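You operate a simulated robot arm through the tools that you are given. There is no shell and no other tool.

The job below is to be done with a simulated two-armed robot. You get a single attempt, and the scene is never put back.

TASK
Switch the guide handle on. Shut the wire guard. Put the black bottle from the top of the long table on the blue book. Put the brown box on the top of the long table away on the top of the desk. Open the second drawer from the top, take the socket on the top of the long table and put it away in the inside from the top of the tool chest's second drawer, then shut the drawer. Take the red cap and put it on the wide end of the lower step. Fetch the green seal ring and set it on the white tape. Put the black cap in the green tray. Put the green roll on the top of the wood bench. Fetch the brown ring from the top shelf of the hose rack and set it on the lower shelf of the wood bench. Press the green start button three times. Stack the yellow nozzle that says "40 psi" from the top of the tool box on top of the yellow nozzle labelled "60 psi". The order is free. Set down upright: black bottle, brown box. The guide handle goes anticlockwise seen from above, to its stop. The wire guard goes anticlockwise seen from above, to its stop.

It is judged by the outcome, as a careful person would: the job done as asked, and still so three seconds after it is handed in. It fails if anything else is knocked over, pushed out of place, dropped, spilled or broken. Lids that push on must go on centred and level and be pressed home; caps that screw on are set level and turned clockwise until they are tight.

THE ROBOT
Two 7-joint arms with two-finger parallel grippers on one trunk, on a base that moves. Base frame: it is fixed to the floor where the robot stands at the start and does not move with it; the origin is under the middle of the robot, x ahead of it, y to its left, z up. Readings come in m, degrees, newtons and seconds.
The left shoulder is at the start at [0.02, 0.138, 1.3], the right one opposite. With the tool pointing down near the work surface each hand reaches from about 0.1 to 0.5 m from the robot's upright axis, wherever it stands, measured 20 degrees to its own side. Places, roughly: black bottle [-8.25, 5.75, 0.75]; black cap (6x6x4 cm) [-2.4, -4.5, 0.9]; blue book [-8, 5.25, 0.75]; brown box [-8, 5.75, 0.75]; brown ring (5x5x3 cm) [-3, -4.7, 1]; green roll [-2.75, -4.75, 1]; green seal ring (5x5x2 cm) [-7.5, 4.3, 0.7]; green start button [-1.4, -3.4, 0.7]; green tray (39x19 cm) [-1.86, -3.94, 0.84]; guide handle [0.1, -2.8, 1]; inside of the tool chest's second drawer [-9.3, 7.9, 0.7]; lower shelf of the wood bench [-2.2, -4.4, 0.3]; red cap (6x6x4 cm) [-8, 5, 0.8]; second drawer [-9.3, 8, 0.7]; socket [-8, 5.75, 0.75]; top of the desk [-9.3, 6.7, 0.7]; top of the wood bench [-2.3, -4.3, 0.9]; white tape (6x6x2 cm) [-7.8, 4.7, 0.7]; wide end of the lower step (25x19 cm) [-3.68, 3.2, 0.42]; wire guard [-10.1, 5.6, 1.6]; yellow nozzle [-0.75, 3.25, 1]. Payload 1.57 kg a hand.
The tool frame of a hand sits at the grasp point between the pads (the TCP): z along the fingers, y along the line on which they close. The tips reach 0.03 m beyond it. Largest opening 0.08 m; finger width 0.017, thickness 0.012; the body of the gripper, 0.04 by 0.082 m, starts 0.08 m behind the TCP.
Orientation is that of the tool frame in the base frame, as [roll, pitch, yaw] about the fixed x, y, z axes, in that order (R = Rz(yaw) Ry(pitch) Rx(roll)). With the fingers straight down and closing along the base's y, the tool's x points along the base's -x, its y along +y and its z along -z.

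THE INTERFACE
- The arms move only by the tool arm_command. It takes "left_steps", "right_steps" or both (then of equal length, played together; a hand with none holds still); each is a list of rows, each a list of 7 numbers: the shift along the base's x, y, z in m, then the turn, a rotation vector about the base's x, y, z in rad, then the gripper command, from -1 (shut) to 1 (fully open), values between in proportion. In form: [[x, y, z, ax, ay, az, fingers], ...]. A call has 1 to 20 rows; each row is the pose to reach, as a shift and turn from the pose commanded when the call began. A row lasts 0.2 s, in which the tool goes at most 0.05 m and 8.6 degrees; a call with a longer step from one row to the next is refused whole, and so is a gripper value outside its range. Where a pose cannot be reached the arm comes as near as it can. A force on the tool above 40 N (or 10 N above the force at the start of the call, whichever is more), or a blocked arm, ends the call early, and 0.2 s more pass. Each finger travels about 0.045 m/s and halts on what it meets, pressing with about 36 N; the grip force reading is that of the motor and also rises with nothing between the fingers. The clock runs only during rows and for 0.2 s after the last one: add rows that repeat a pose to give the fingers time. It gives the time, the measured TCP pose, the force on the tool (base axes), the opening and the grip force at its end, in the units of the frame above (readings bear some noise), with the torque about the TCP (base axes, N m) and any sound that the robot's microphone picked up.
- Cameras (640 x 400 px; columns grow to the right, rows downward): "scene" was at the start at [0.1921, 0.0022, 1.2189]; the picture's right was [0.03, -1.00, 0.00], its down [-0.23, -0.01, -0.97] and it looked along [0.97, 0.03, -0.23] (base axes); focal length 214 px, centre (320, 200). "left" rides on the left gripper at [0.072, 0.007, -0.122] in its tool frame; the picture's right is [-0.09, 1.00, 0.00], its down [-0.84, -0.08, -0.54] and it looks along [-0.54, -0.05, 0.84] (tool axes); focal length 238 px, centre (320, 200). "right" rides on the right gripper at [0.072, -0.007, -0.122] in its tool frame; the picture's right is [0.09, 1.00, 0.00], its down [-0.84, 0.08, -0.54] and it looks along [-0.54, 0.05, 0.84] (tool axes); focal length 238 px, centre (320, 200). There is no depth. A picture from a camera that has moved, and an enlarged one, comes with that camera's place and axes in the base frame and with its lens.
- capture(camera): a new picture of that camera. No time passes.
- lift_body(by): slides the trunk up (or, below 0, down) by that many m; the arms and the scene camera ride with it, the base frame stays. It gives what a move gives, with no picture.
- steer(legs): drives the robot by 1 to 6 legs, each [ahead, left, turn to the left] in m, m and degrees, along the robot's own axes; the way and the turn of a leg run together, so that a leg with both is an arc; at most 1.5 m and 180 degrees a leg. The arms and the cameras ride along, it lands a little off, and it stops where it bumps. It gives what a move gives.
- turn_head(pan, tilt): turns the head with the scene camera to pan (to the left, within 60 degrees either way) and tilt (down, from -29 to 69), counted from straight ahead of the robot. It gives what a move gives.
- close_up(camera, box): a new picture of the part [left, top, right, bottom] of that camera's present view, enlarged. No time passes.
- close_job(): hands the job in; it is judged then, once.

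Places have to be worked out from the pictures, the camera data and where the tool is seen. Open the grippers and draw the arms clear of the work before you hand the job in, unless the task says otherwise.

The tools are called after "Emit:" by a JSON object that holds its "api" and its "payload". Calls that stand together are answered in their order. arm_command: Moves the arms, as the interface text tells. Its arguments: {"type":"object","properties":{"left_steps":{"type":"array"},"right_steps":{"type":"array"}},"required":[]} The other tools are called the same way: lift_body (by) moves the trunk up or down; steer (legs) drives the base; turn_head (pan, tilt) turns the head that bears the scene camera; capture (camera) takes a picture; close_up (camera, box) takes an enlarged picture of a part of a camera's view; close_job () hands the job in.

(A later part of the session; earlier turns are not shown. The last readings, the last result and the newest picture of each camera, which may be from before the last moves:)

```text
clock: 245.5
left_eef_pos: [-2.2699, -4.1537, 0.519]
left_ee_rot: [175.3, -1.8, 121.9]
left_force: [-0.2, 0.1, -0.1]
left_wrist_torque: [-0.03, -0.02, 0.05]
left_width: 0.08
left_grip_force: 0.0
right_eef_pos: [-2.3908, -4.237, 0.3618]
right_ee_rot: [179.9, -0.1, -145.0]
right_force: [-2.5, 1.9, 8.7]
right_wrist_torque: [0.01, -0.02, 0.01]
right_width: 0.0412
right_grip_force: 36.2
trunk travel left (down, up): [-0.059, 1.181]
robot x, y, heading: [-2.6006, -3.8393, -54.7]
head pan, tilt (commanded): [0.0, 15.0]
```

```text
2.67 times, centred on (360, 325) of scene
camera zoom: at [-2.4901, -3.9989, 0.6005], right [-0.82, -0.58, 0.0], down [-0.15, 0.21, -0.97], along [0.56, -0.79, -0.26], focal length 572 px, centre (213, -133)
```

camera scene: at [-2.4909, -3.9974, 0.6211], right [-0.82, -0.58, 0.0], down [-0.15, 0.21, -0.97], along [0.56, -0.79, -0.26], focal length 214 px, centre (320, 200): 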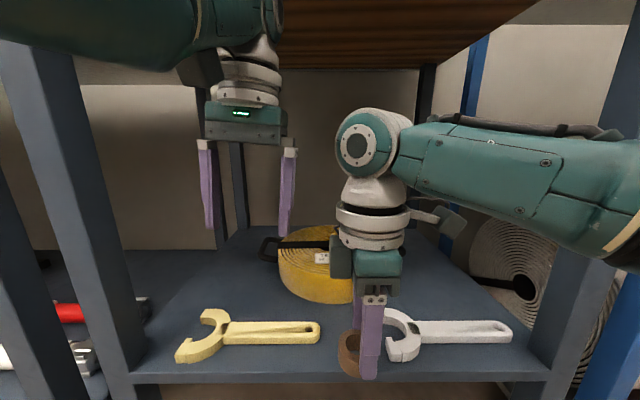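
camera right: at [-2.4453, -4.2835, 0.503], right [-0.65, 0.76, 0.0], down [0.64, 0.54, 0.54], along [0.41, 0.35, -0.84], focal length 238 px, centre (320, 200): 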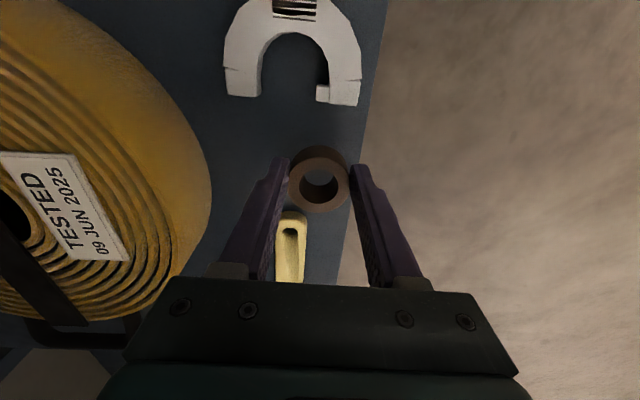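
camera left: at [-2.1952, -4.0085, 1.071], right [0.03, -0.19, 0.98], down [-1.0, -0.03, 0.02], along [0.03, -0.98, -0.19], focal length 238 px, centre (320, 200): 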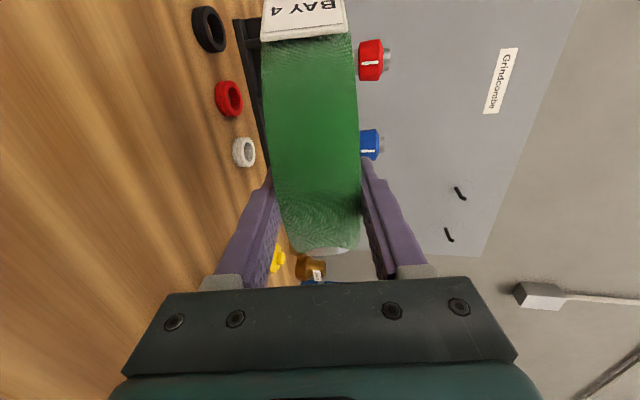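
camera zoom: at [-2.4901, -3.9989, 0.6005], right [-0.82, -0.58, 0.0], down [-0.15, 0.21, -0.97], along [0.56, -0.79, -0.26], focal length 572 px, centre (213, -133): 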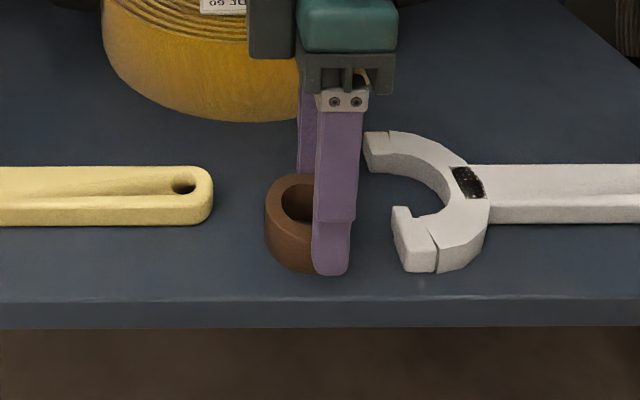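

The ring touches the shelf (8.7 N up). I open the fingers and raise the hand.

Emit:
{"api": "arm_command", "payload": {"right_steps": [[0, 0, 0, 0, 0, 0, 0.3], [0, 0, 0, 0, 0, 0, 0.6], [0, 0, 0, 0, 0, 0, 0.6], [0, 0, 0.03, 0, 0, 0, 0.6], [0, 0, 0.06, 0, 0, 0, 0.6], [0, 0, 0.09, 0, 0, 0, 0.6]]}}

Emit:
{"api": "close_up", "payload": {"camera": "scene", "box": [240, 250, 480, 400]}}

Emit:
{"api": "capture", "payload": {"camera": "right"}}

```text
clock: 246.9
left_eef_pos: [-2.2701, -4.1544, 0.5185]
left_ee_rot: [175.4, -1.9, 121.8]
left_force: [0.3, -0.2, -0.5]
left_wrist_torque: [0.03, 0.02, -0.01]
left_width: 0.0801
left_grip_force: 0.0
right_eef_pos: [-2.3908, -4.2367, 0.4511]
right_ee_rot: [179.9, -0.2, -145.1]
right_force: [-0.4, 0.6, 0.8]
right_wrist_torque: [-0.01, 0.0, -0.03]
right_width: 0.0639
right_grip_force: 0.1
trunk travel left (down, up): [-0.059, 1.181]
robot x, y, heading: [-2.6007, -3.8407, -55.0]
head pan, tilt (commanded): [0.0, 15.0]
```

```text
2.67 times, centred on (360, 325) of scene
camera zoom: at [-2.4898, -3.999, 0.6004], right [-0.82, -0.58, 0.0], down [-0.15, 0.21, -0.97], along [0.56, -0.79, -0.26], focal length 572 px, centre (213, -133)
```

zoom: 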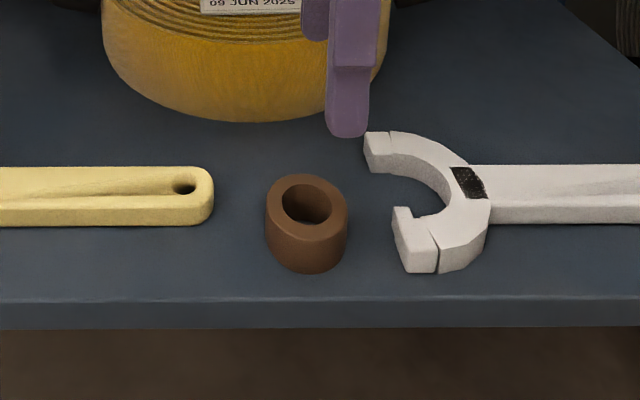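

```text
taken
camera right: at [-2.4451, -4.2837, 0.5729], right [-0.65, 0.76, 0.0], down [0.64, 0.54, 0.54], along [0.41, 0.35, -0.84], focal length 238 px, centre (320, 200)
```

right: 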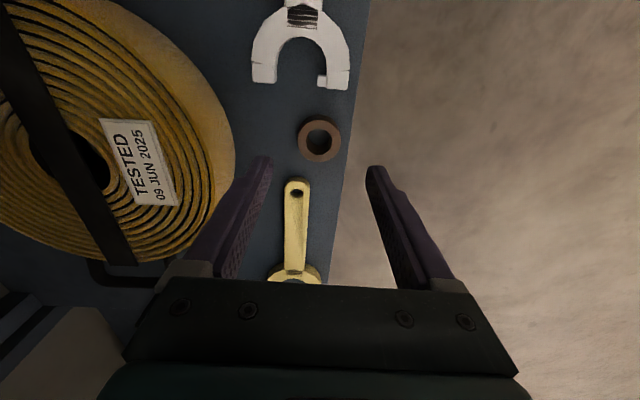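

The brown ring stands flat on the lower shelf. I back straight out, raise the trunk and restore the right hand's yaw.

Emit:
{"api": "steer", "payload": {"legs": [[-0.5, 0, 0]]}}

Emit:
{"api": "lift_body", "payload": {"by": 0.4}}

Emit:
{"api": "lift_body", "payload": {"by": 0.216}}

Emit:
{"api": "arm_command", "payload": {"right_steps": [[0, 0, 0, 0, 0, -0.14, 1], [-0.009, -0.006, 0, 0, 0, -0.28, 1], [-0.018, -0.0125, 0, 0, 0, -0.42, 1], [-0.027, -0.019, 0, 0, 0, -0.56, 1], [-0.036, -0.025, 0, 0, 0, -0.7, 1], [-0.045, -0.031, 0, 0, 0, -0.84, 1], [-0.054, -0.038, 0, 0, 0, -0.98, 1], [-0.063, -0.044, 0.01, 0, 0, -1.12, 1], [-0.072, -0.05, 0.02, 0, 0, -1.26, 1], [-0.081, -0.057, 0.03, 0, 0, -1.4, 1], [-0.09, -0.063, 0.04, 0, 0, -1.54, 1]]}}

Emit:
{"api": "turn_head", "payload": {"pan": 0, "tilt": 25}}

Emit:
{"api": "capture", "payload": {"camera": "scene"}}

```text
clock: 249.8
left_eef_pos: [-2.5504, -3.7567, 0.5177]
left_ee_rot: [175.3, -1.8, 122.0]
left_force: [-1.0, -0.4, 0.1]
left_wrist_torque: [0.01, -0.02, 0.0]
left_width: 0.0798
left_grip_force: 0.1
right_eef_pos: [-2.6715, -3.8393, 0.4514]
right_ee_rot: [180.0, -0.2, -144.9]
right_force: [0.0, 0.0, 0.0]
right_wrist_torque: [0.03, 0.02, -0.02]
right_width: 0.064
right_grip_force: 0.1
trunk travel left (down, up): [-0.059, 1.181]
robot x, y, heading: [-2.8826, -3.4407, -54.3]
head pan, tilt (commanded): [0.0, 15.0]
```

```text
clock: 253.6
left_eef_pos: [-2.5513, -3.7554, 0.9174]
left_ee_rot: [175.3, -1.7, 122.0]
left_force: [0.9, 0.6, -0.2]
left_wrist_torque: [-0.02, 0.03, -0.01]
left_width: 0.0796
left_grip_force: 0.1
right_eef_pos: [-2.6725, -3.8389, 0.8522]
right_ee_rot: [179.9, -0.2, -144.8]
right_force: [0.4, -0.3, -0.1]
right_wrist_torque: [-0.02, 0.03, 0.02]
right_width: 0.0639
right_grip_force: 0.0
trunk travel left (down, up): [-0.459, 0.781]
robot x, y, heading: [-2.8828, -3.4416, -54.4]
head pan, tilt (commanded): [0.0, 15.0]
```

```text
clock: 255.9
left_eef_pos: [-2.5507, -3.755, 1.1338]
left_ee_rot: [175.3, -1.8, 121.9]
left_force: [0.1, -0.3, 0.4]
left_wrist_torque: [0.01, -0.01, 0.0]
left_width: 0.0799
left_grip_force: 0.1
right_eef_pos: [-2.6717, -3.838, 1.0664]
right_ee_rot: [179.9, -0.2, -144.9]
right_force: [-0.3, 0.1, -0.3]
right_wrist_torque: [-0.03, -0.01, 0.0]
right_width: 0.0642
right_grip_force: 0.1
trunk travel left (down, up): [-0.675, 0.565]
robot x, y, heading: [-2.8805, -3.442, -54.3]
head pan, tilt (commanded): [0.0, 15.0]
```

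```text
clock: 258.3
left_eef_pos: [-2.5504, -3.7562, 1.135]
left_ee_rot: [175.3, -1.9, 122.1]
left_force: [0.2, -0.7, -0.1]
left_wrist_torque: [0.04, -0.04, 0.02]
left_width: 0.0799
left_grip_force: 0.0
right_eef_pos: [-2.7613, -3.9014, 1.1053]
right_ee_rot: [179.9, -0.2, 126.7]
right_force: [0.1, -0.3, -0.5]
right_wrist_torque: [0.02, 0.01, 0.02]
right_width: 0.08
right_grip_force: 0.1
trunk travel left (down, up): [-0.675, 0.565]
robot x, y, heading: [-2.8798, -3.4421, -54.7]
head pan, tilt (commanded): [0.0, 15.0]
```

```text
clock: 259.0
left_eef_pos: [-2.5513, -3.7554, 1.1349]
left_ee_rot: [175.4, -1.9, 122.0]
left_force: [-0.5, 0.5, 0.0]
left_wrist_torque: [-0.01, -0.01, 0.0]
left_width: 0.08
left_grip_force: 0.0
right_eef_pos: [-2.7629, -3.9008, 1.1058]
right_ee_rot: [180.0, -0.1, 126.9]
right_force: [1.6, -0.6, -0.7]
right_wrist_torque: [-0.01, -0.01, 0.03]
right_width: 0.0799
right_grip_force: 0.0
trunk travel left (down, up): [-0.675, 0.565]
robot x, y, heading: [-2.8838, -3.4401, -54.4]
head pan, tilt (commanded): [0.0, 25.0]
```

```text
taken
camera scene: at [-2.7719, -3.5999, 1.2002], right [-0.82, -0.58, 0.0], down [-0.24, 0.34, -0.91], along [0.52, -0.74, -0.42], focal length 214 px, centre (320, 200)
```

scene: 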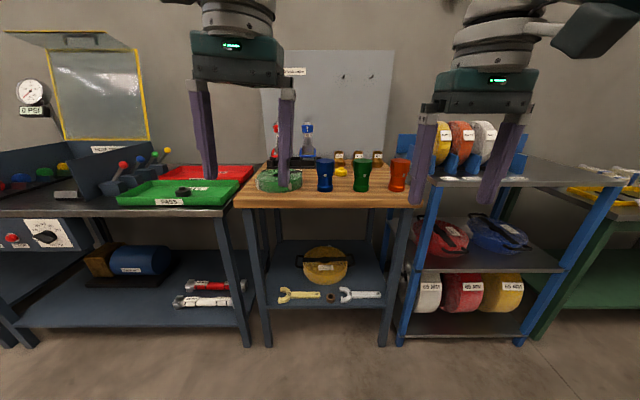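

All five jobs on this side are done. Now I head to the truck area: turn left 90° to face back along the aisle and drive.

Emit:
{"api": "steer", "payload": {"legs": [[0.12, 0, 0], [0, 0, 89.5], [1.5, 0, 0], [1.4, 0, 0]]}}

Emit:
{"api": "turn_head", "payload": {"pan": 45, "tilt": 15}}

Emit:
{"api": "capture", "payload": {"camera": "scene"}}

```text
clock: 277.6
left_eef_pos: [-0.0788, -1.6105, 1.1347]
left_ee_rot: [175.3, -1.9, -150.4]
left_force: [0.4, 0.6, -0.2]
left_wrist_torque: [0.03, -0.01, 0.02]
left_width: 0.08
left_grip_force: 0.1
right_eef_pos: [0.058, -1.8275, 1.1046]
right_ee_rot: [180.0, -0.2, -145.5]
right_force: [0.2, -0.8, -0.2]
right_wrist_torque: [-0.04, 0.01, 0.0]
right_width: 0.0798
right_grip_force: 0.1
trunk travel left (down, up): [-0.675, 0.565]
robot x, y, heading: [-0.4033, -1.9279, 33.0]
head pan, tilt (commanded): [0.0, 25.0]
```

```text
clock: 278.8
left_eef_pos: [-0.0782, -1.611, 1.134]
left_ee_rot: [175.2, -1.8, -150.4]
left_force: [0.3, 0.0, -0.9]
left_wrist_torque: [0.03, -0.02, 0.01]
left_width: 0.0801
left_grip_force: 0.1
right_eef_pos: [0.059, -1.8271, 1.1065]
right_ee_rot: [180.0, -0.3, -145.6]
right_force: [0.3, 0.5, -0.3]
right_wrist_torque: [0.0, -0.01, 0.0]
right_width: 0.0801
right_grip_force: 0.1
trunk travel left (down, up): [-0.675, 0.565]
robot x, y, heading: [-0.4056, -1.9306, 33.3]
head pan, tilt (commanded): [45.0, 15.0]
```

```text
taken
camera scene: at [-0.3027, -1.7837, 1.2164], right [0.98, -0.21, 0.0], down [-0.05, -0.25, -0.97], along [0.2, 0.94, -0.26], focal length 214 px, centre (320, 200)
```

scene: 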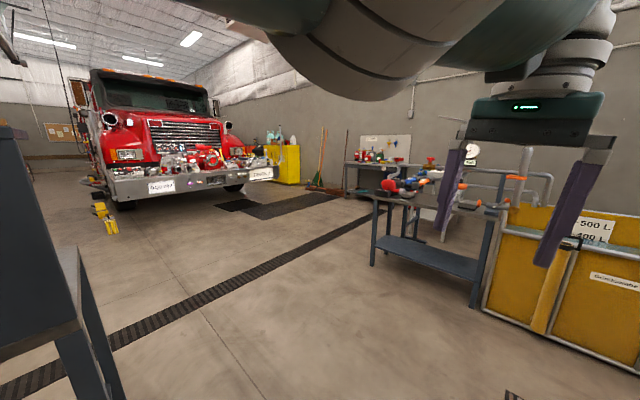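

I see Truck 7 with items on its bumper. I drive to the open floor in front of it.

Emit:
{"api": "steer", "payload": {"legs": [[0.35, 0, 0], [0, 0, 57], [1.5, 0, 0], [1.2, 0.2, 0]]}}

Emit:
{"api": "turn_head", "payload": {"pan": 10, "tilt": 15}}

Emit:
{"api": "capture", "payload": {"camera": "scene"}}

Emit:
{"api": "close_up", "payload": {"camera": "scene", "box": [200, 120, 440, 270]}}

```text
clock: 296.3
left_eef_pos: [-0.2908, 1.4071, 1.1336]
left_ee_rot: [175.3, -1.9, -95.7]
left_force: [-0.2, 0.4, -0.4]
left_wrist_torque: [0.01, 0.03, 0.01]
left_width: 0.0796
left_grip_force: 0.1
right_eef_pos: [-0.0359, 1.3935, 1.1056]
right_ee_rot: [179.9, -0.3, -90.8]
right_force: [-0.1, -0.2, -0.7]
right_wrist_torque: [0.0, 0.04, -0.01]
right_width: 0.0801
right_grip_force: 0.1
trunk travel left (down, up): [-0.675, 0.565]
robot x, y, heading: [-0.2188, 0.9563, 88.1]
head pan, tilt (commanded): [45.0, 15.0]
```

```text
clock: 297.3
left_eef_pos: [-0.2909, 1.407, 1.1344]
left_ee_rot: [175.4, -1.8, -95.6]
left_force: [-1.3, -0.1, -0.4]
left_wrist_torque: [0.01, -0.01, 0.04]
left_width: 0.0801
left_grip_force: 0.0
right_eef_pos: [-0.0352, 1.393, 1.1058]
right_ee_rot: [180.0, -0.1, -90.7]
right_force: [0.7, 0.4, -1.3]
right_wrist_torque: [0.01, 0.04, 0.02]
right_width: 0.0803
right_grip_force: 0.0
trunk travel left (down, up): [-0.675, 0.565]
robot x, y, heading: [-0.2172, 0.9575, 87.8]
head pan, tilt (commanded): [10.0, 15.0]
```

```text
taken
camera scene: at [-0.2304, 1.1481, 1.2164], right [0.99, 0.13, 0.0], down [0.03, -0.26, -0.97], along [-0.13, 0.96, -0.26], focal length 214 px, centre (320, 200)
```

scene: 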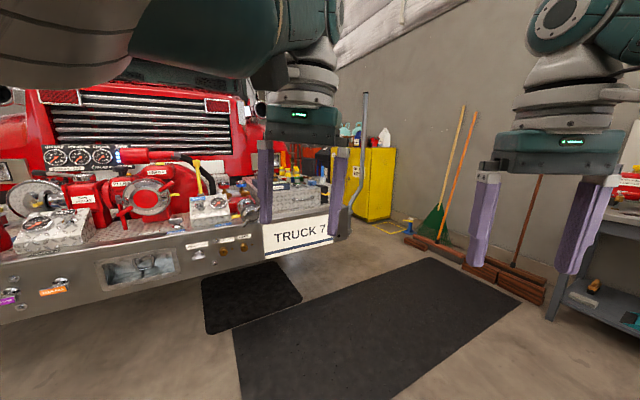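

```text
2.67 times, centred on (320, 195) of scene
camera zoom: at [-0.2304, 1.1481, 1.2164], right [0.99, 0.13, 0.0], down [0.03, -0.26, -0.97], along [-0.13, 0.96, -0.26], focal length 572 px, centre (320, 213)
```

zoom: 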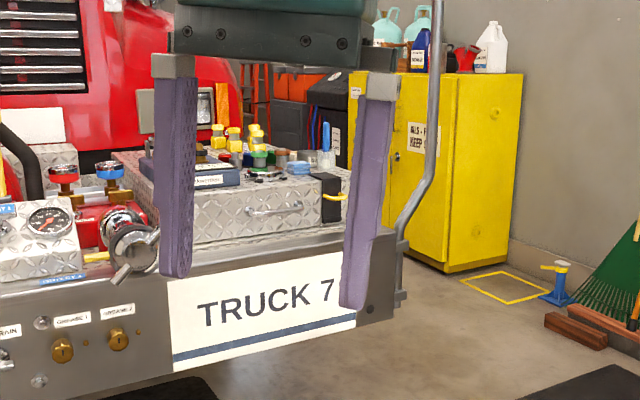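

The tool box with yellow nozzles is on the right end of the truck's bumper. I turn to face the truck (heading ≈125°) and get closer.

Emit:
{"api": "steer", "payload": {"legs": [[0, 0, 37], [0.7, -0.55, 0]]}}

Emit:
{"api": "turn_head", "payload": {"pan": 0, "tilt": 20}}

Emit:
{"api": "capture", "payload": {"camera": "scene"}}

Emit:
{"api": "close_up", "payload": {"camera": "scene", "box": [200, 120, 440, 270]}}

```text
clock: 303.7
left_eef_pos: [-0.491, 2.1607, 1.1334]
left_ee_rot: [175.4, -1.8, -58.8]
left_force: [0.9, 0.8, -0.5]
left_wrist_torque: [-0.01, -0.03, 0.0]
left_width: 0.0801
left_grip_force: 0.0
right_eef_pos: [-0.2768, 2.303, 1.1056]
right_ee_rot: [179.9, -0.2, -53.9]
right_force: [0.4, 0.5, 0.3]
right_wrist_torque: [-0.02, -0.01, 0.01]
right_width: 0.0798
right_grip_force: 0.1
trunk travel left (down, up): [-0.675, 0.565]
robot x, y, heading: [-0.1637, 1.8389, 124.6]
head pan, tilt (commanded): [10.0, 15.0]
```

```text
clock: 304.4
left_eef_pos: [-0.491, 2.1606, 1.133]
left_ee_rot: [175.3, -1.9, -58.8]
left_force: [0.3, 0.3, 1.1]
left_wrist_torque: [0.03, -0.02, 0.0]
left_width: 0.0799
left_grip_force: 0.0
right_eef_pos: [-0.2763, 2.3035, 1.1055]
right_ee_rot: [-180.0, -0.1, -53.9]
right_force: [-0.7, -0.1, -1.1]
right_wrist_torque: [-0.02, -0.01, 0.01]
right_width: 0.0797
right_grip_force: 0.1
trunk travel left (down, up): [-0.675, 0.565]
robot x, y, heading: [-0.1634, 1.8429, 124.6]
head pan, tilt (commanded): [0.0, 20.0]
```

```text
taken
camera scene: at [-0.2737, 2.0006, 1.2083], right [0.82, 0.57, 0.0], down [0.19, -0.28, -0.94], along [-0.53, 0.77, -0.34], focal length 214 px, centre (320, 200)
```

scene: 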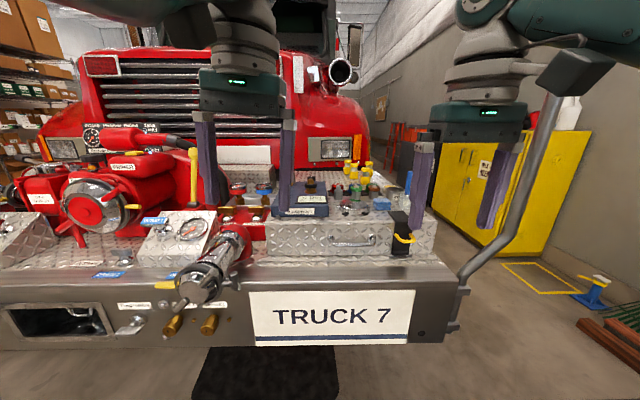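

```text
2.67 times, centred on (320, 195) of scene
camera zoom: at [-0.2737, 2.0006, 1.2083], right [0.82, 0.57, 0.0], down [0.19, -0.28, -0.94], along [-0.53, 0.77, -0.34], focal length 572 px, centre (320, 213)
```

zoom: 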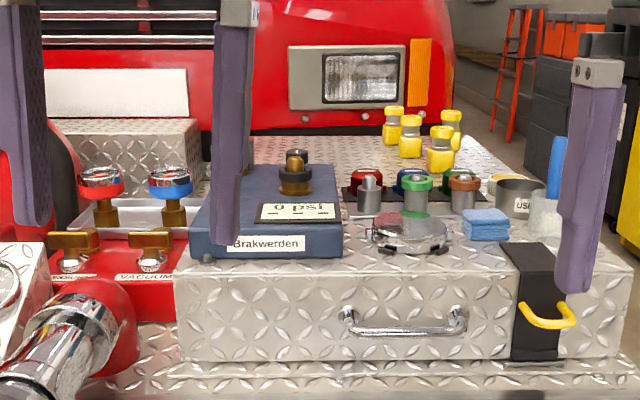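

The yellow nozzles stand far back on the toolbox (≈(-0.76,3.2), z≈0.87), out of reach from the front; I must go around to the truck's right side, past the bent post at the bumper end. I sidestep right and look again.

Emit:
{"api": "steer", "payload": {"legs": [[0, -1.35, 0]]}}

Emit:
{"api": "turn_head", "payload": {"pan": 30, "tilt": 15}}

Emit:
{"api": "capture", "payload": {"camera": "scene"}}

Emit:
{"api": "turn_head", "payload": {"pan": -10, "tilt": 25}}

Emit:
{"api": "capture", "payload": {"camera": "scene"}}

```text
clock: 311.3
left_eef_pos: [0.6427, 2.9337, 1.1339]
left_ee_rot: [175.3, -1.8, -59.4]
left_force: [-0.4, 0.2, 0.3]
left_wrist_torque: [-0.01, 0.02, -0.01]
left_width: 0.08
left_grip_force: 0.0
right_eef_pos: [0.8564, 3.0757, 1.1051]
right_ee_rot: [180.0, -0.2, -54.4]
right_force: [-0.2, -0.6, 0.0]
right_wrist_torque: [0.0, -0.01, 0.0]
right_width: 0.0801
right_grip_force: 0.0
trunk travel left (down, up): [-0.675, 0.565]
robot x, y, heading: [0.9653, 2.616, 123.9]
head pan, tilt (commanded): [0.0, 20.0]
```

```text
clock: 312.2
left_eef_pos: [0.6428, 2.9341, 1.1336]
left_ee_rot: [175.3, -1.7, -59.3]
left_force: [0.4, -0.4, 0.5]
left_wrist_torque: [-0.01, 0.03, -0.02]
left_width: 0.0799
left_grip_force: 0.1
right_eef_pos: [0.8572, 3.0743, 1.1049]
right_ee_rot: [180.0, -0.1, -54.5]
right_force: [-0.4, 0.9, 0.2]
right_wrist_torque: [-0.02, 0.0, 0.02]
right_width: 0.0802
right_grip_force: 0.1
trunk travel left (down, up): [-0.675, 0.565]
robot x, y, heading: [0.964, 2.6145, 124.2]
head pan, tilt (commanded): [30.0, 15.0]
```

```text
taken
camera scene: at [0.8256, 2.7365, 1.2164], right [0.44, 0.9, 0.0], down [0.23, -0.11, -0.97], along [-0.87, 0.42, -0.26], focal length 214 px, centre (320, 200)
```

scene: 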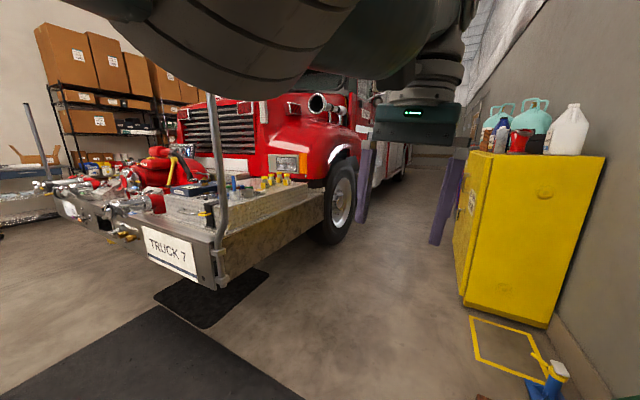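

```text
clock: 313.3
left_eef_pos: [0.6419, 2.9341, 1.1328]
left_ee_rot: [175.4, -1.8, -59.4]
left_force: [-0.4, -0.8, 0.2]
left_wrist_torque: [-0.02, 0.02, -0.04]
left_width: 0.0799
left_grip_force: 0.0
right_eef_pos: [0.8573, 3.0764, 1.1058]
right_ee_rot: [180.0, -0.2, -54.4]
right_force: [0.1, 0.5, 0.3]
right_wrist_torque: [-0.04, 0.02, 0.01]
right_width: 0.08
right_grip_force: 0.0
trunk travel left (down, up): [-0.675, 0.565]
robot x, y, heading: [0.9656, 2.6121, 124.0]
head pan, tilt (commanded): [-10.0, 25.0]
```

```text
taken
camera scene: at [0.8719, 2.7797, 1.2002], right [0.91, 0.41, 0.0], down [0.17, -0.39, -0.91], along [-0.37, 0.83, -0.42], focal length 214 px, centre (320, 200)
```

scene: 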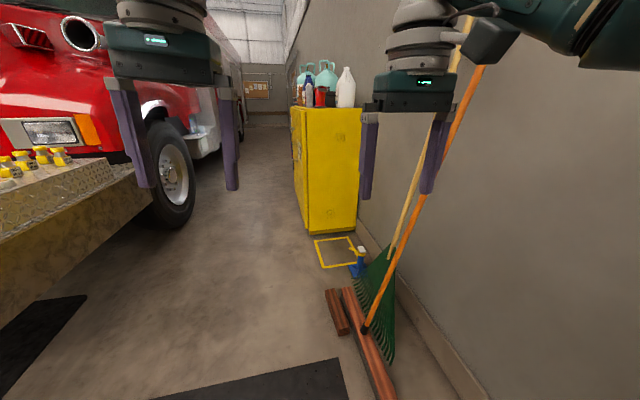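

Now I see the truck's right side: nozzles at ≈(-0.778,3.136), 0.24 m in from the deck's right edge; the post is nearly vertical at (-0.16,2.73). I drive ahead alongside, turn left to heading ≈200° and look at the nozzles.

Emit:
{"api": "steer", "payload": {"legs": [[1.25, 0, 0], [0, 0, 76]]}}

Emit:
{"api": "turn_head", "payload": {"pan": 0, "tilt": 20}}

Emit:
{"api": "capture", "payload": {"camera": "scene"}}

Emit:
{"api": "close_up", "payload": {"camera": "scene", "box": [200, 120, 440, 270]}}

```text
clock: 322.8
left_eef_pos: [-0.1178, 3.3832, 1.1341]
left_ee_rot: [175.3, -1.8, 17.9]
left_force: [-1.8, 0.0, 0.6]
left_wrist_torque: [-0.05, -0.02, 0.02]
left_width: 0.0799
left_grip_force: 0.0
right_eef_pos: [-0.2066, 3.6234, 1.1047]
right_ee_rot: [-180.0, -0.2, 22.7]
right_force: [-1.1, 0.1, -0.9]
right_wrist_torque: [-0.02, 0.0, -0.02]
right_width: 0.0798
right_grip_force: 0.1
trunk travel left (down, up): [-0.675, 0.565]
robot x, y, heading: [0.2693, 3.6281, -159.1]
head pan, tilt (commanded): [-10.0, 25.0]
```

```text
clock: 323.5
left_eef_pos: [-0.1183, 3.3835, 1.1332]
left_ee_rot: [175.4, -1.8, 18.0]
left_force: [0.2, 0.0, 0.4]
left_wrist_torque: [-0.01, 0.0, -0.02]
left_width: 0.0802
left_grip_force: 0.1
right_eef_pos: [-0.2059, 3.6241, 1.105]
right_ee_rot: [179.9, -0.2, 22.8]
right_force: [0.2, 0.2, -0.2]
right_wrist_torque: [0.03, 0.01, 0.05]
right_width: 0.0799
right_grip_force: 0.0
trunk travel left (down, up): [-0.675, 0.565]
robot x, y, heading: [0.268, 3.632, -158.9]
head pan, tilt (commanded): [0.0, 20.0]
```

```text
taken
camera scene: at [0.0864, 3.5579, 1.2082], right [-0.36, 0.93, 0.0], down [0.32, 0.12, -0.94], along [-0.88, -0.34, -0.34], focal length 214 px, centre (320, 200)
```

scene: 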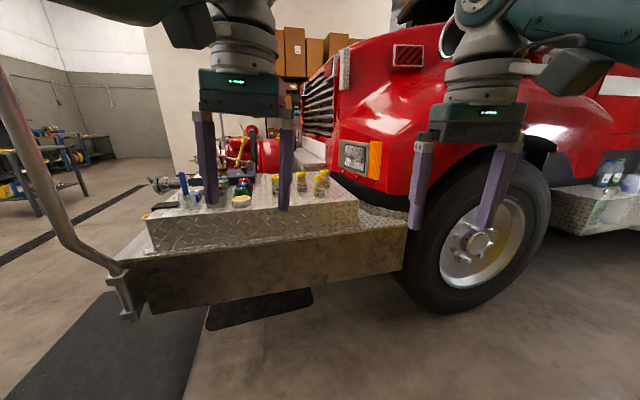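

```text
2.67 times, centred on (320, 195) of scene
camera zoom: at [0.0864, 3.5579, 1.2082], right [-0.36, 0.93, 0.0], down [0.32, 0.12, -0.94], along [-0.88, -0.34, -0.34], focal length 572 px, centre (320, 213)
```

zoom: 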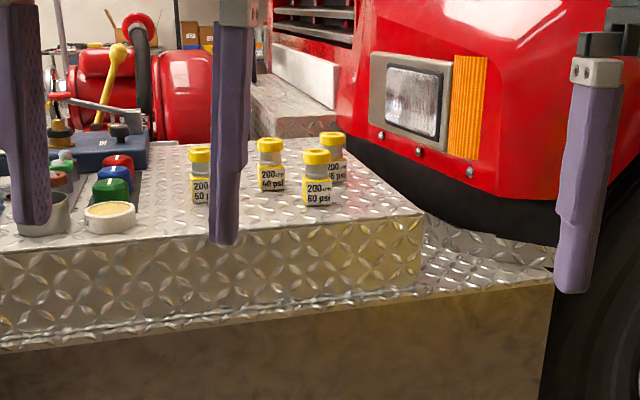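

The nozzles' labels face this side. I zoom in to read them.

Emit:
{"api": "close_up", "payload": {"camera": "scene", "box": [264, 160, 344, 210]}}

Emit:
{"api": "close_up", "payload": {"camera": "left", "box": [160, 0, 480, 200]}}

```text
8.00 times, centred on (304, 185) of scene
camera zoom: at [0.0864, 3.5579, 1.2082], right [-0.36, 0.93, 0.0], down [0.32, 0.12, -0.94], along [-0.88, -0.34, -0.34], focal length 1716 px, centre (448, 320)
```

zoom: 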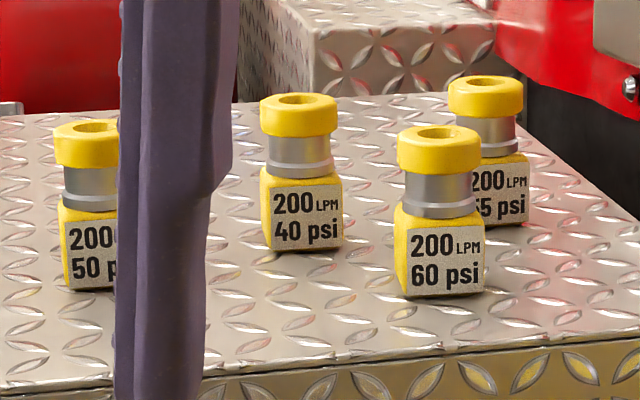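

```text
2.00 times, centred on (320, 100) of left
camera zoom: at [-0.0532, 3.4088, 1.2586], right [0.21, -0.97, 0.08], down [-0.85, -0.15, 0.51], along [-0.48, -0.18, -0.86], focal length 477 px, centre (320, 400)
```

zoom: 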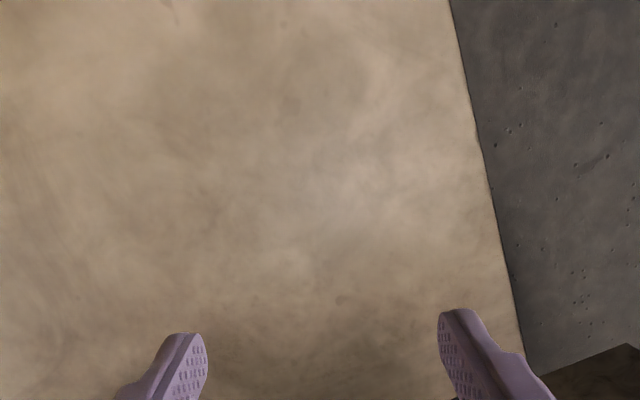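

Labels read 50, 40, 60 and 55 psi; 40 psi is at ≈(-0.81,3.12), 60 psi at ≈(-0.76,3.23). The left hand suits this side (elbows stay clear of fender and post). I level the left hand, drive 0.5 m ahead and look again.

Emit:
{"api": "arm_command", "payload": {"left_steps": [[0, 0, 0, 0.033, 0.027, 0, 1], [0, 0, 0, 0.067, 0.055, 0, 1], [0.01, -0.027, 0.0, 0.067, 0.055, 0, 1], [0.02, -0.055, 0.0, 0.067, 0.055, 0, 1]]}}

Emit:
{"api": "steer", "payload": {"legs": [[0.48, 0, 0]]}}

Emit:
{"api": "turn_head", "payload": {"pan": 5, "tilt": 30}}

Emit:
{"api": "capture", "payload": {"camera": "scene"}}

Emit:
{"api": "capture", "payload": {"camera": "left"}}

```text
clock: 324.5
left_eef_pos: [-0.0989, 3.3283, 1.1334]
left_ee_rot: [179.9, -0.1, 17.8]
left_force: [-0.3, -0.1, 0.4]
left_wrist_torque: [-0.04, 0.01, -0.01]
left_width: 0.08
left_grip_force: 0.0
left hand out of reach, approached as far as the arm can: row 2, 3
right_eef_pos: [-0.2066, 3.6243, 1.1047]
right_ee_rot: [179.8, -0.2, 22.6]
right_force: [-0.1, 0.3, -0.6]
right_wrist_torque: [0.0, 0.02, 0.02]
right_width: 0.0798
right_grip_force: 0.1
trunk travel left (down, up): [-0.675, 0.565]
robot x, y, heading: [0.2684, 3.6255, -158.8]
head pan, tilt (commanded): [0.0, 20.0]
```

```text
clock: 327.4
left_eef_pos: [-0.544, 3.1537, 1.1331]
left_ee_rot: [179.9, 0.0, 17.9]
left_force: [-0.6, 0.2, 0.3]
left_wrist_torque: [-0.02, 0.0, 0.01]
left_width: 0.0802
left_grip_force: 0.0
right_eef_pos: [-0.6521, 3.4498, 1.105]
right_ee_rot: [-180.0, -0.2, 22.8]
right_force: [0.7, 0.1, -0.3]
right_wrist_torque: [0.0, -0.02, 0.03]
right_width: 0.0801
right_grip_force: 0.0
trunk travel left (down, up): [-0.675, 0.565]
robot x, y, heading: [-0.1813, 3.4564, -158.9]
head pan, tilt (commanded): [0.0, 20.0]
```

```text
clock: 328.1
left_eef_pos: [-0.5436, 3.1541, 1.1335]
left_ee_rot: [179.8, -0.1, 17.9]
left_force: [-1.0, -1.2, 0.0]
left_wrist_torque: [0.02, -0.02, 0.01]
left_width: 0.0802
left_grip_force: 0.0
right_eef_pos: [-0.6523, 3.4512, 1.1063]
right_ee_rot: [180.0, -0.2, 22.9]
right_force: [-0.1, -0.2, 0.2]
right_wrist_torque: [0.0, 0.0, -0.01]
right_width: 0.08
right_grip_force: 0.1
trunk travel left (down, up): [-0.675, 0.565]
robot x, y, heading: [-0.1758, 3.453, -158.6]
head pan, tilt (commanded): [5.0, 30.0]
```

```text
taken
camera scene: at [-0.3531, 3.378, 1.1923], right [-0.44, 0.9, 0.0], down [0.45, 0.22, -0.87], along [-0.78, -0.38, -0.5], focal length 214 px, centre (320, 200)
```

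scene: 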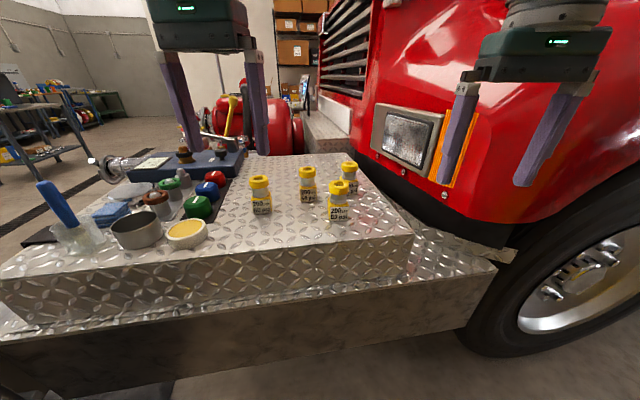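

```text
taken
camera left: at [-0.4728, 3.1713, 1.2561], right [0.22, -0.98, 0.0], down [-0.82, -0.18, 0.54], along [-0.53, -0.12, -0.84], focal length 238 px, centre (320, 200)
```

left: 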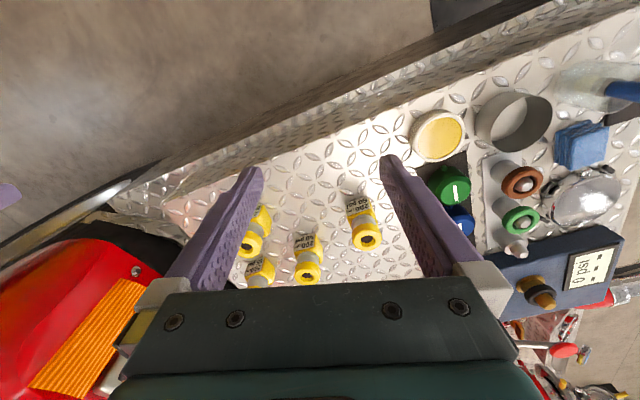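

Triangulated tops: 40 psi at (-0.809,3.118,0.97), 60 psi at (-0.775,3.224,0.967). The right hand would come near the fender, so I retract it outward first, then drive 0.22 m ahead with a 6° right turn.

Emit:
{"api": "arm_command", "payload": {"right_steps": [[0.015, 0.029, 0, 0, 0, 0, 1], [0.029, 0.057, 0, 0, 0, 0, 1], [0.044, 0.086, 0, 0, 0, 0, 1], [0.058, 0.115, 0, 0, 0, 0, 1], [0.073, 0.143, 0, 0, 0, 0, 1], [0.087, 0.172, 0, 0, 0, 0, 1]]}}

Emit:
{"api": "steer", "payload": {"legs": [[0.21, 0, -6]]}}

Emit:
{"api": "turn_head", "payload": {"pan": 10, "tilt": 40}}

Emit:
{"api": "capture", "payload": {"camera": "scene"}}

Emit:
{"api": "capture", "payload": {"camera": "left"}}

```text
clock: 329.5
left_eef_pos: [-0.5438, 3.1545, 1.1336]
left_ee_rot: [179.9, -0.1, 17.9]
left_force: [0.2, 0.4, 0.5]
left_wrist_torque: [-0.01, -0.01, 0.02]
left_width: 0.0801
left_grip_force: 0.0
right_eef_pos: [-0.5641, 3.6226, 1.1078]
right_ee_rot: [-179.9, -0.2, 22.9]
right_force: [0.2, -0.1, -0.2]
right_wrist_torque: [0.03, 0.0, 0.02]
right_width: 0.0801
right_grip_force: 0.0
trunk travel left (down, up): [-0.675, 0.565]
robot x, y, heading: [-0.1768, 3.4554, -158.8]
head pan, tilt (commanded): [5.0, 30.0]
```

```text
clock: 331.1
left_eef_pos: [-0.7682, 3.1284, 1.1333]
left_ee_rot: [179.9, 0.0, 11.8]
left_force: [0.7, 0.1, 0.1]
left_wrist_torque: [0.02, 0.0, 0.02]
left_width: 0.08
left_grip_force: 0.1
right_eef_pos: [-0.7401, 3.5965, 1.1061]
right_ee_rot: [179.9, -0.2, 16.9]
right_force: [-0.2, 0.6, 0.1]
right_wrist_torque: [0.0, -0.02, -0.01]
right_width: 0.0801
right_grip_force: 0.1
trunk travel left (down, up): [-0.675, 0.565]
robot x, y, heading: [-0.3713, 3.3918, -164.8]
head pan, tilt (commanded): [5.0, 30.0]
```

```text
clock: 331.8
left_eef_pos: [-0.7684, 3.1291, 1.1337]
left_ee_rot: [179.9, -0.1, 12.0]
left_force: [0.8, -0.6, 0.7]
left_wrist_torque: [-0.02, -0.03, -0.01]
left_width: 0.0798
left_grip_force: 0.2
right_eef_pos: [-0.7407, 3.5967, 1.1063]
right_ee_rot: [179.9, -0.2, 16.9]
right_force: [-0.9, 0.5, 0.3]
right_wrist_torque: [-0.01, 0.0, -0.01]
right_width: 0.08
right_grip_force: 0.1
trunk travel left (down, up): [-0.675, 0.565]
robot x, y, heading: [-0.3741, 3.3933, -164.6]
head pan, tilt (commanded): [10.0, 40.0]
```

```text
taken
camera scene: at [-0.548, 3.3264, 1.1769], right [-0.43, 0.9, 0.0], down [0.58, 0.28, -0.77], along [-0.69, -0.33, -0.64], focal length 214 px, centre (320, 200)
```

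scene: 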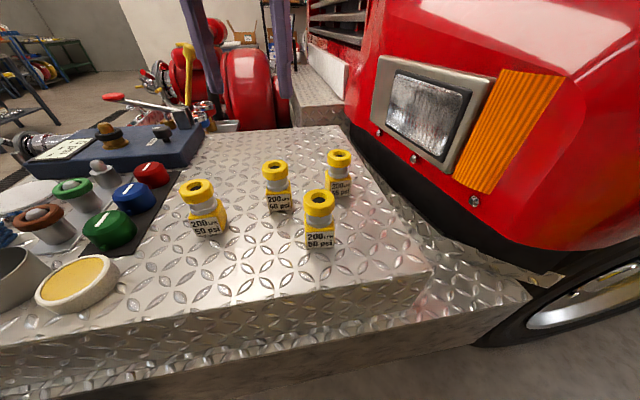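

```text
taken
camera left: at [-0.6965, 3.1383, 1.256], right [0.12, -0.99, 0.0], down [-0.84, -0.1, 0.54], along [-0.54, -0.06, -0.84], focal length 238 px, centre (320, 200)
```

left: 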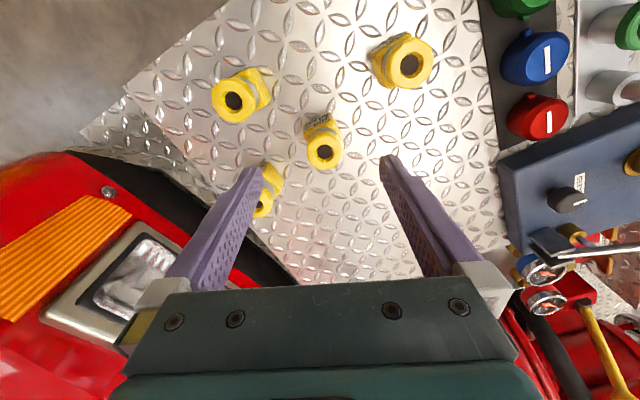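

Positions hold. I zoom to reconfirm labels, then creep 4 cm ahead for reach.

Emit:
{"api": "close_up", "payload": {"camera": "scene", "box": [160, 140, 368, 270]}}

Emit:
{"api": "steer", "payload": {"legs": [[0.04, 0, 0]]}}

Emit:
{"api": "capture", "payload": {"camera": "left"}}

```text
3.08 times, centred on (264, 205) of scene
camera zoom: at [-0.548, 3.3264, 1.1769], right [-0.43, 0.9, 0.0], down [0.58, 0.28, -0.77], along [-0.69, -0.33, -0.64], focal length 660 px, centre (492, 185)
```

zoom: 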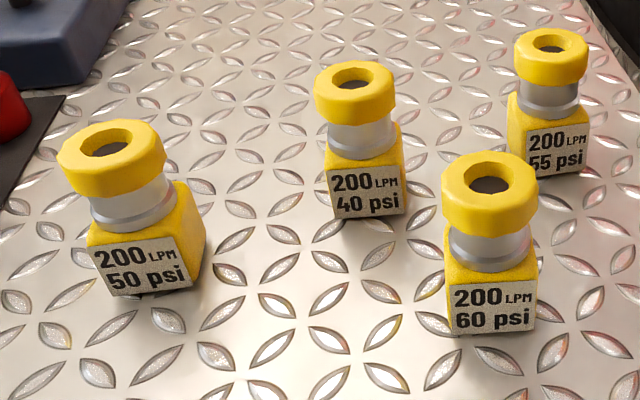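

```text
clock: 332.7
left_eef_pos: [-0.8075, 3.1191, 1.1327]
left_ee_rot: [179.9, -0.1, 11.9]
left_force: [0.2, 0.3, -0.4]
left_wrist_torque: [0.03, -0.01, -0.02]
left_width: 0.0798
left_grip_force: 0.0
right_eef_pos: [-0.7794, 3.5863, 1.1054]
right_ee_rot: [-180.0, -0.2, 16.9]
right_force: [-0.6, 0.6, -0.4]
right_wrist_torque: [-0.01, 0.0, -0.01]
right_width: 0.0801
right_grip_force: 0.0
trunk travel left (down, up): [-0.675, 0.565]
robot x, y, heading: [-0.4127, 3.3787, -164.7]
head pan, tilt (commanded): [10.0, 40.0]
```

```text
taken
camera left: at [-0.7356, 3.1275, 1.256], right [0.12, -0.99, 0.0], down [-0.84, -0.1, 0.54], along [-0.54, -0.06, -0.84], focal length 238 px, centre (320, 200)
```

left: 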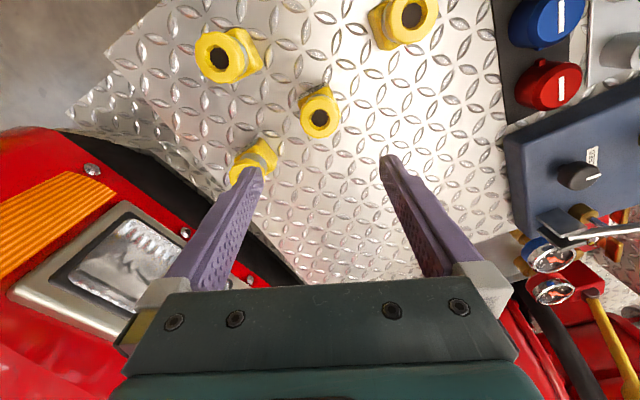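

40 psi is confirmed as the middle one, right below the hand. I descend so the finger tips straddle only its cap (TCP z≈0.962), and look before closing.

Emit:
{"api": "arm_command", "payload": {"left_steps": [[0.002, 0.002, -0.04, 0, 0, 0, 1], [0.002, 0.002, -0.08, 0, 0, 0, 1], [0.002, 0.002, -0.12, 0, 0, 0, 1], [0.002, 0.002, -0.15, 0, 0, 0, 1]]}}

Emit:
{"api": "capture", "payload": {"camera": "left"}}

Emit:
{"api": "capture", "payload": {"camera": "scene"}}

```text
clock: 333.7
left_eef_pos: [-0.8054, 3.1207, 0.9813]
left_ee_rot: [179.9, 0.0, 12.0]
left_force: [-0.1, -0.1, 0.3]
left_wrist_torque: [0.02, 0.01, -0.01]
left_width: 0.0801
left_grip_force: 0.1
right_eef_pos: [-0.7801, 3.5859, 1.1063]
right_ee_rot: [180.0, -0.2, 16.9]
right_force: [-0.4, 0.0, -0.1]
right_wrist_torque: [0.01, -0.02, 0.02]
right_width: 0.0799
right_grip_force: 0.1
trunk travel left (down, up): [-0.675, 0.565]
robot x, y, heading: [-0.4169, 3.3807, -164.6]
head pan, tilt (commanded): [10.0, 40.0]
```

```text
taken
camera left: at [-0.7328, 3.1303, 1.1042], right [0.12, -0.99, 0.0], down [-0.83, -0.1, 0.54], along [-0.54, -0.06, -0.84], focal length 238 px, centre (320, 200)
```

left: 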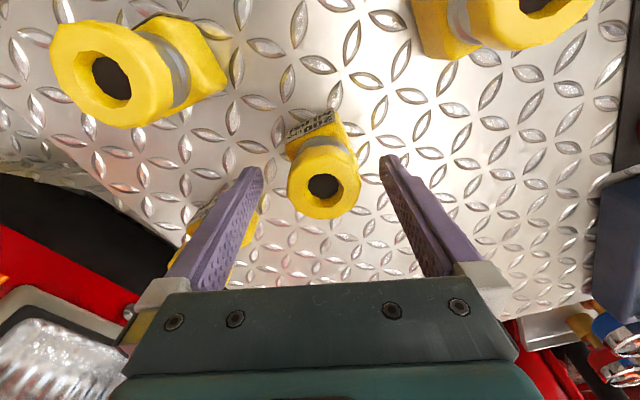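

```text
taken
camera scene: at [-0.587, 3.3156, 1.1769], right [-0.43, 0.9, 0.0], down [0.58, 0.28, -0.77], along [-0.69, -0.33, -0.64], focal length 214 px, centre (320, 200)
```

scene: 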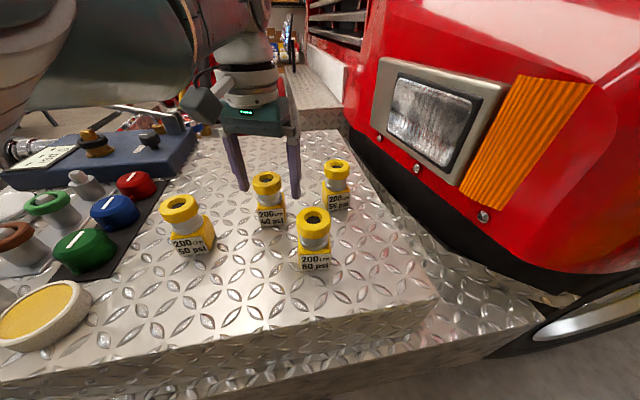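

Cap centred between the fingers. I lower 2 cm more and close gently.

Emit:
{"api": "arm_command", "payload": {"left_steps": [[0.001, 0.0, -0.01, 0, 0, 0, 1], [0.001, 0.0, -0.019, 0, 0, 0, 1], [0.001, 0.0, -0.019, 0, 0, 0, 0], [0.001, 0.0, -0.019, 0, 0, 0, -1], [0.001, 0.0, -0.019, 0, 0, 0, -1], [0.001, 0.0, -0.019, 0, 0, 0, -1]]}}

Emit:
{"api": "capture", "payload": {"camera": "left"}}

```text
clock: 335.1
left_eef_pos: [-0.8036, 3.1198, 0.963]
left_ee_rot: [179.9, -0.1, 12.0]
left_force: [0.8, -0.4, 0.0]
left_wrist_torque: [-0.02, 0.03, 0.05]
left_width: 0.0459
left_grip_force: 30.6
right_eef_pos: [-0.7796, 3.5851, 1.1067]
right_ee_rot: [179.9, -0.2, 16.9]
right_force: [-0.3, 0.7, -0.7]
right_wrist_torque: [-0.01, 0.01, 0.01]
right_width: 0.0802
right_grip_force: 0.0
trunk travel left (down, up): [-0.675, 0.565]
robot x, y, heading: [-0.4123, 3.3757, -164.6]
head pan, tilt (commanded): [10.0, 40.0]
```

```text
taken
camera left: at [-0.7318, 3.1294, 1.0859], right [0.12, -0.99, 0.0], down [-0.84, -0.1, 0.54], along [-0.54, -0.06, -0.84], focal length 238 px, centre (320, 200)
```

left: 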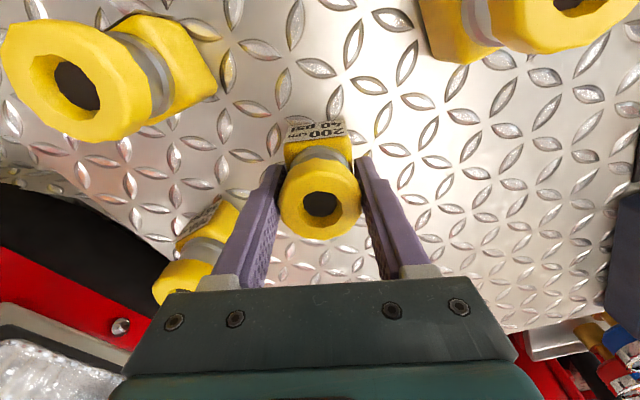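

Gripped (0.046 m). I lift it 14 cm.

Emit:
{"api": "arm_command", "payload": {"left_steps": [[0, 0, 0.02, 0, 0, 0, -1], [0, 0, 0.05, 0, 0, 0, -1], [0, 0, 0.08, 0, 0, 0, -1], [0, 0, 0.11, 0, 0, 0, -1], [0, 0, 0.14, 0, 0, 0, -1]]}}

Emit:
{"api": "capture", "payload": {"camera": "left"}}

Emit:
{"api": "capture", "payload": {"camera": "scene"}}

```text
clock: 336.3
left_eef_pos: [-0.8048, 3.1186, 1.1062]
left_ee_rot: [-180.0, 0.1, 11.9]
left_force: [0.2, -0.2, -2.2]
left_wrist_torque: [0.03, 0.02, 0.0]
left_width: 0.0453
left_grip_force: 36.0
right_eef_pos: [-0.7797, 3.5856, 1.1063]
right_ee_rot: [179.9, -0.2, 16.9]
right_force: [0.7, -0.1, 0.7]
right_wrist_torque: [-0.03, 0.01, 0.07]
right_width: 0.0801
right_grip_force: 0.0
trunk travel left (down, up): [-0.675, 0.565]
robot x, y, heading: [-0.4118, 3.3814, -164.6]
head pan, tilt (commanded): [10.0, 40.0]
```

```text
taken
camera left: at [-0.733, 3.1285, 1.2281], right [0.12, -0.99, 0.0], down [-0.84, -0.1, 0.54], along [-0.54, -0.06, -0.84], focal length 238 px, centre (320, 200)
```

left: 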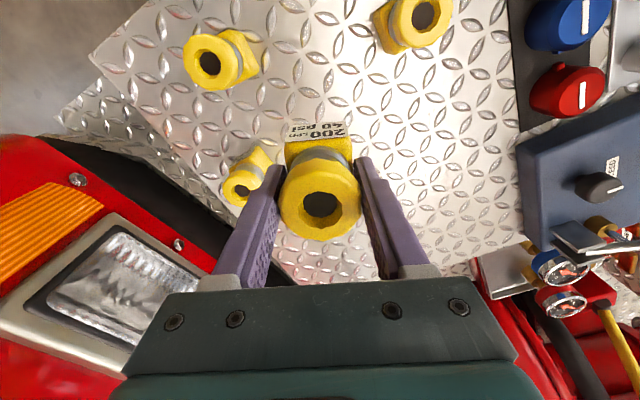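

```text
taken
camera scene: at [-0.5869, 3.3157, 1.1768], right [-0.43, 0.9, 0.0], down [0.58, 0.28, -0.77], along [-0.69, -0.33, -0.64], focal length 214 px, centre (320, 200)
```

scene: 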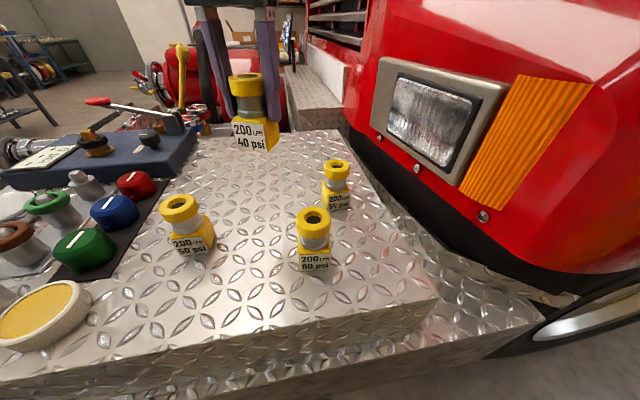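

The 40 psi nozzle hangs upright. I zoom in on the 60 psi nozzle to locate its top precisely.

Emit:
{"api": "close_up", "payload": {"camera": "scene", "box": [264, 190, 360, 280]}}

Emit:
{"api": "close_up", "payload": {"camera": "left", "box": [160, 20, 288, 100]}}

```text
4.44 times, centred on (312, 235) of scene
camera zoom: at [-0.5869, 3.3157, 1.1768], right [-0.43, 0.9, 0.0], down [0.58, 0.28, -0.77], along [-0.69, -0.33, -0.64], focal length 953 px, centre (356, 44)
```

zoom: 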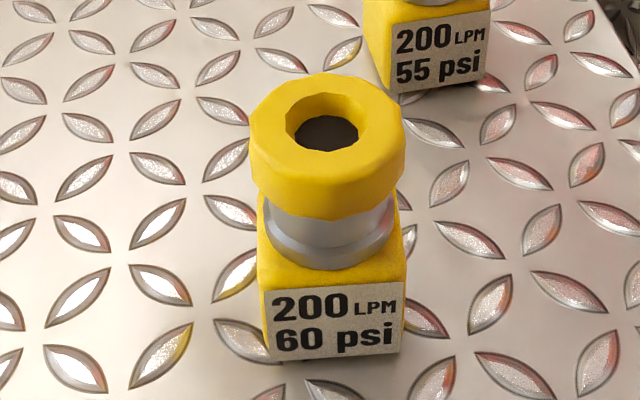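

```text
5.00 times, centred on (224, 60) of left
camera zoom: at [-0.733, 3.1285, 1.2281], right [0.12, -0.99, 0.0], down [-0.84, -0.1, 0.54], along [-0.54, -0.06, -0.84], focal length 1192 px, centre (800, 900)
```

zoom: 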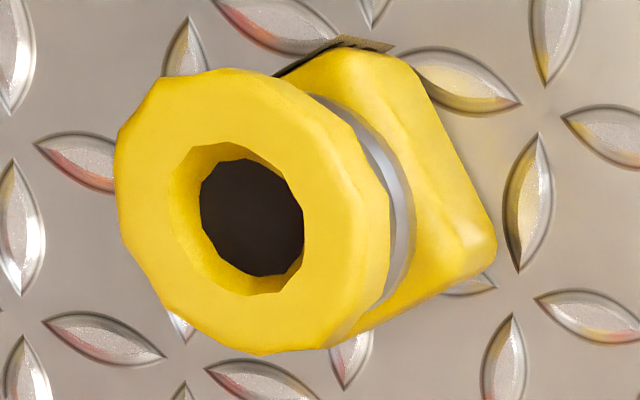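

The 60 psi top is at (-0.757,3.2255,0.988). I also triangulate the held nozzle's centre relative to the hand.

Emit:
{"api": "close_up", "payload": {"camera": "scene", "box": [200, 60, 296, 160]}}

Emit:
{"api": "close_up", "payload": {"camera": "left", "box": [256, 120, 384, 250]}}

```text
4.00 times, centred on (248, 110) of scene
camera zoom: at [-0.5869, 3.3157, 1.1768], right [-0.43, 0.9, 0.0], down [0.58, 0.28, -0.77], along [-0.69, -0.33, -0.64], focal length 858 px, centre (608, 560)
```

zoom: 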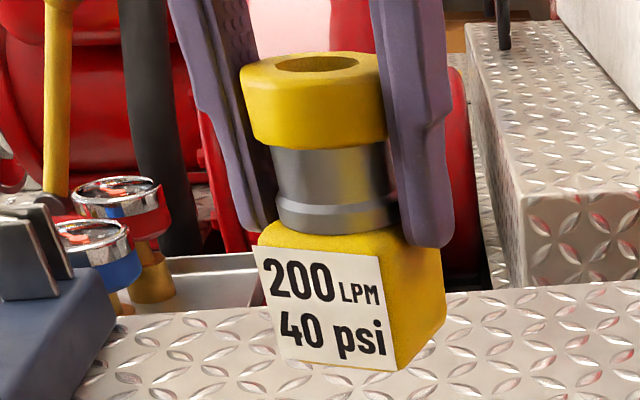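

```text
3.08 times, centred on (320, 185) of left
camera zoom: at [-0.733, 3.1285, 1.2281], right [0.12, -0.99, 0.0], down [-0.84, -0.1, 0.54], along [-0.54, -0.06, -0.84], focal length 733 px, centre (320, 246)
```

zoom: 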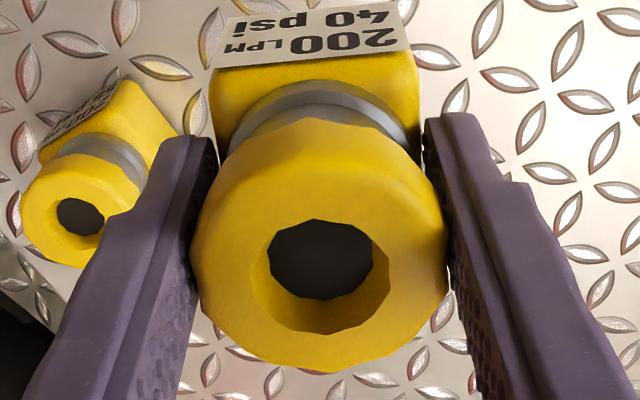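

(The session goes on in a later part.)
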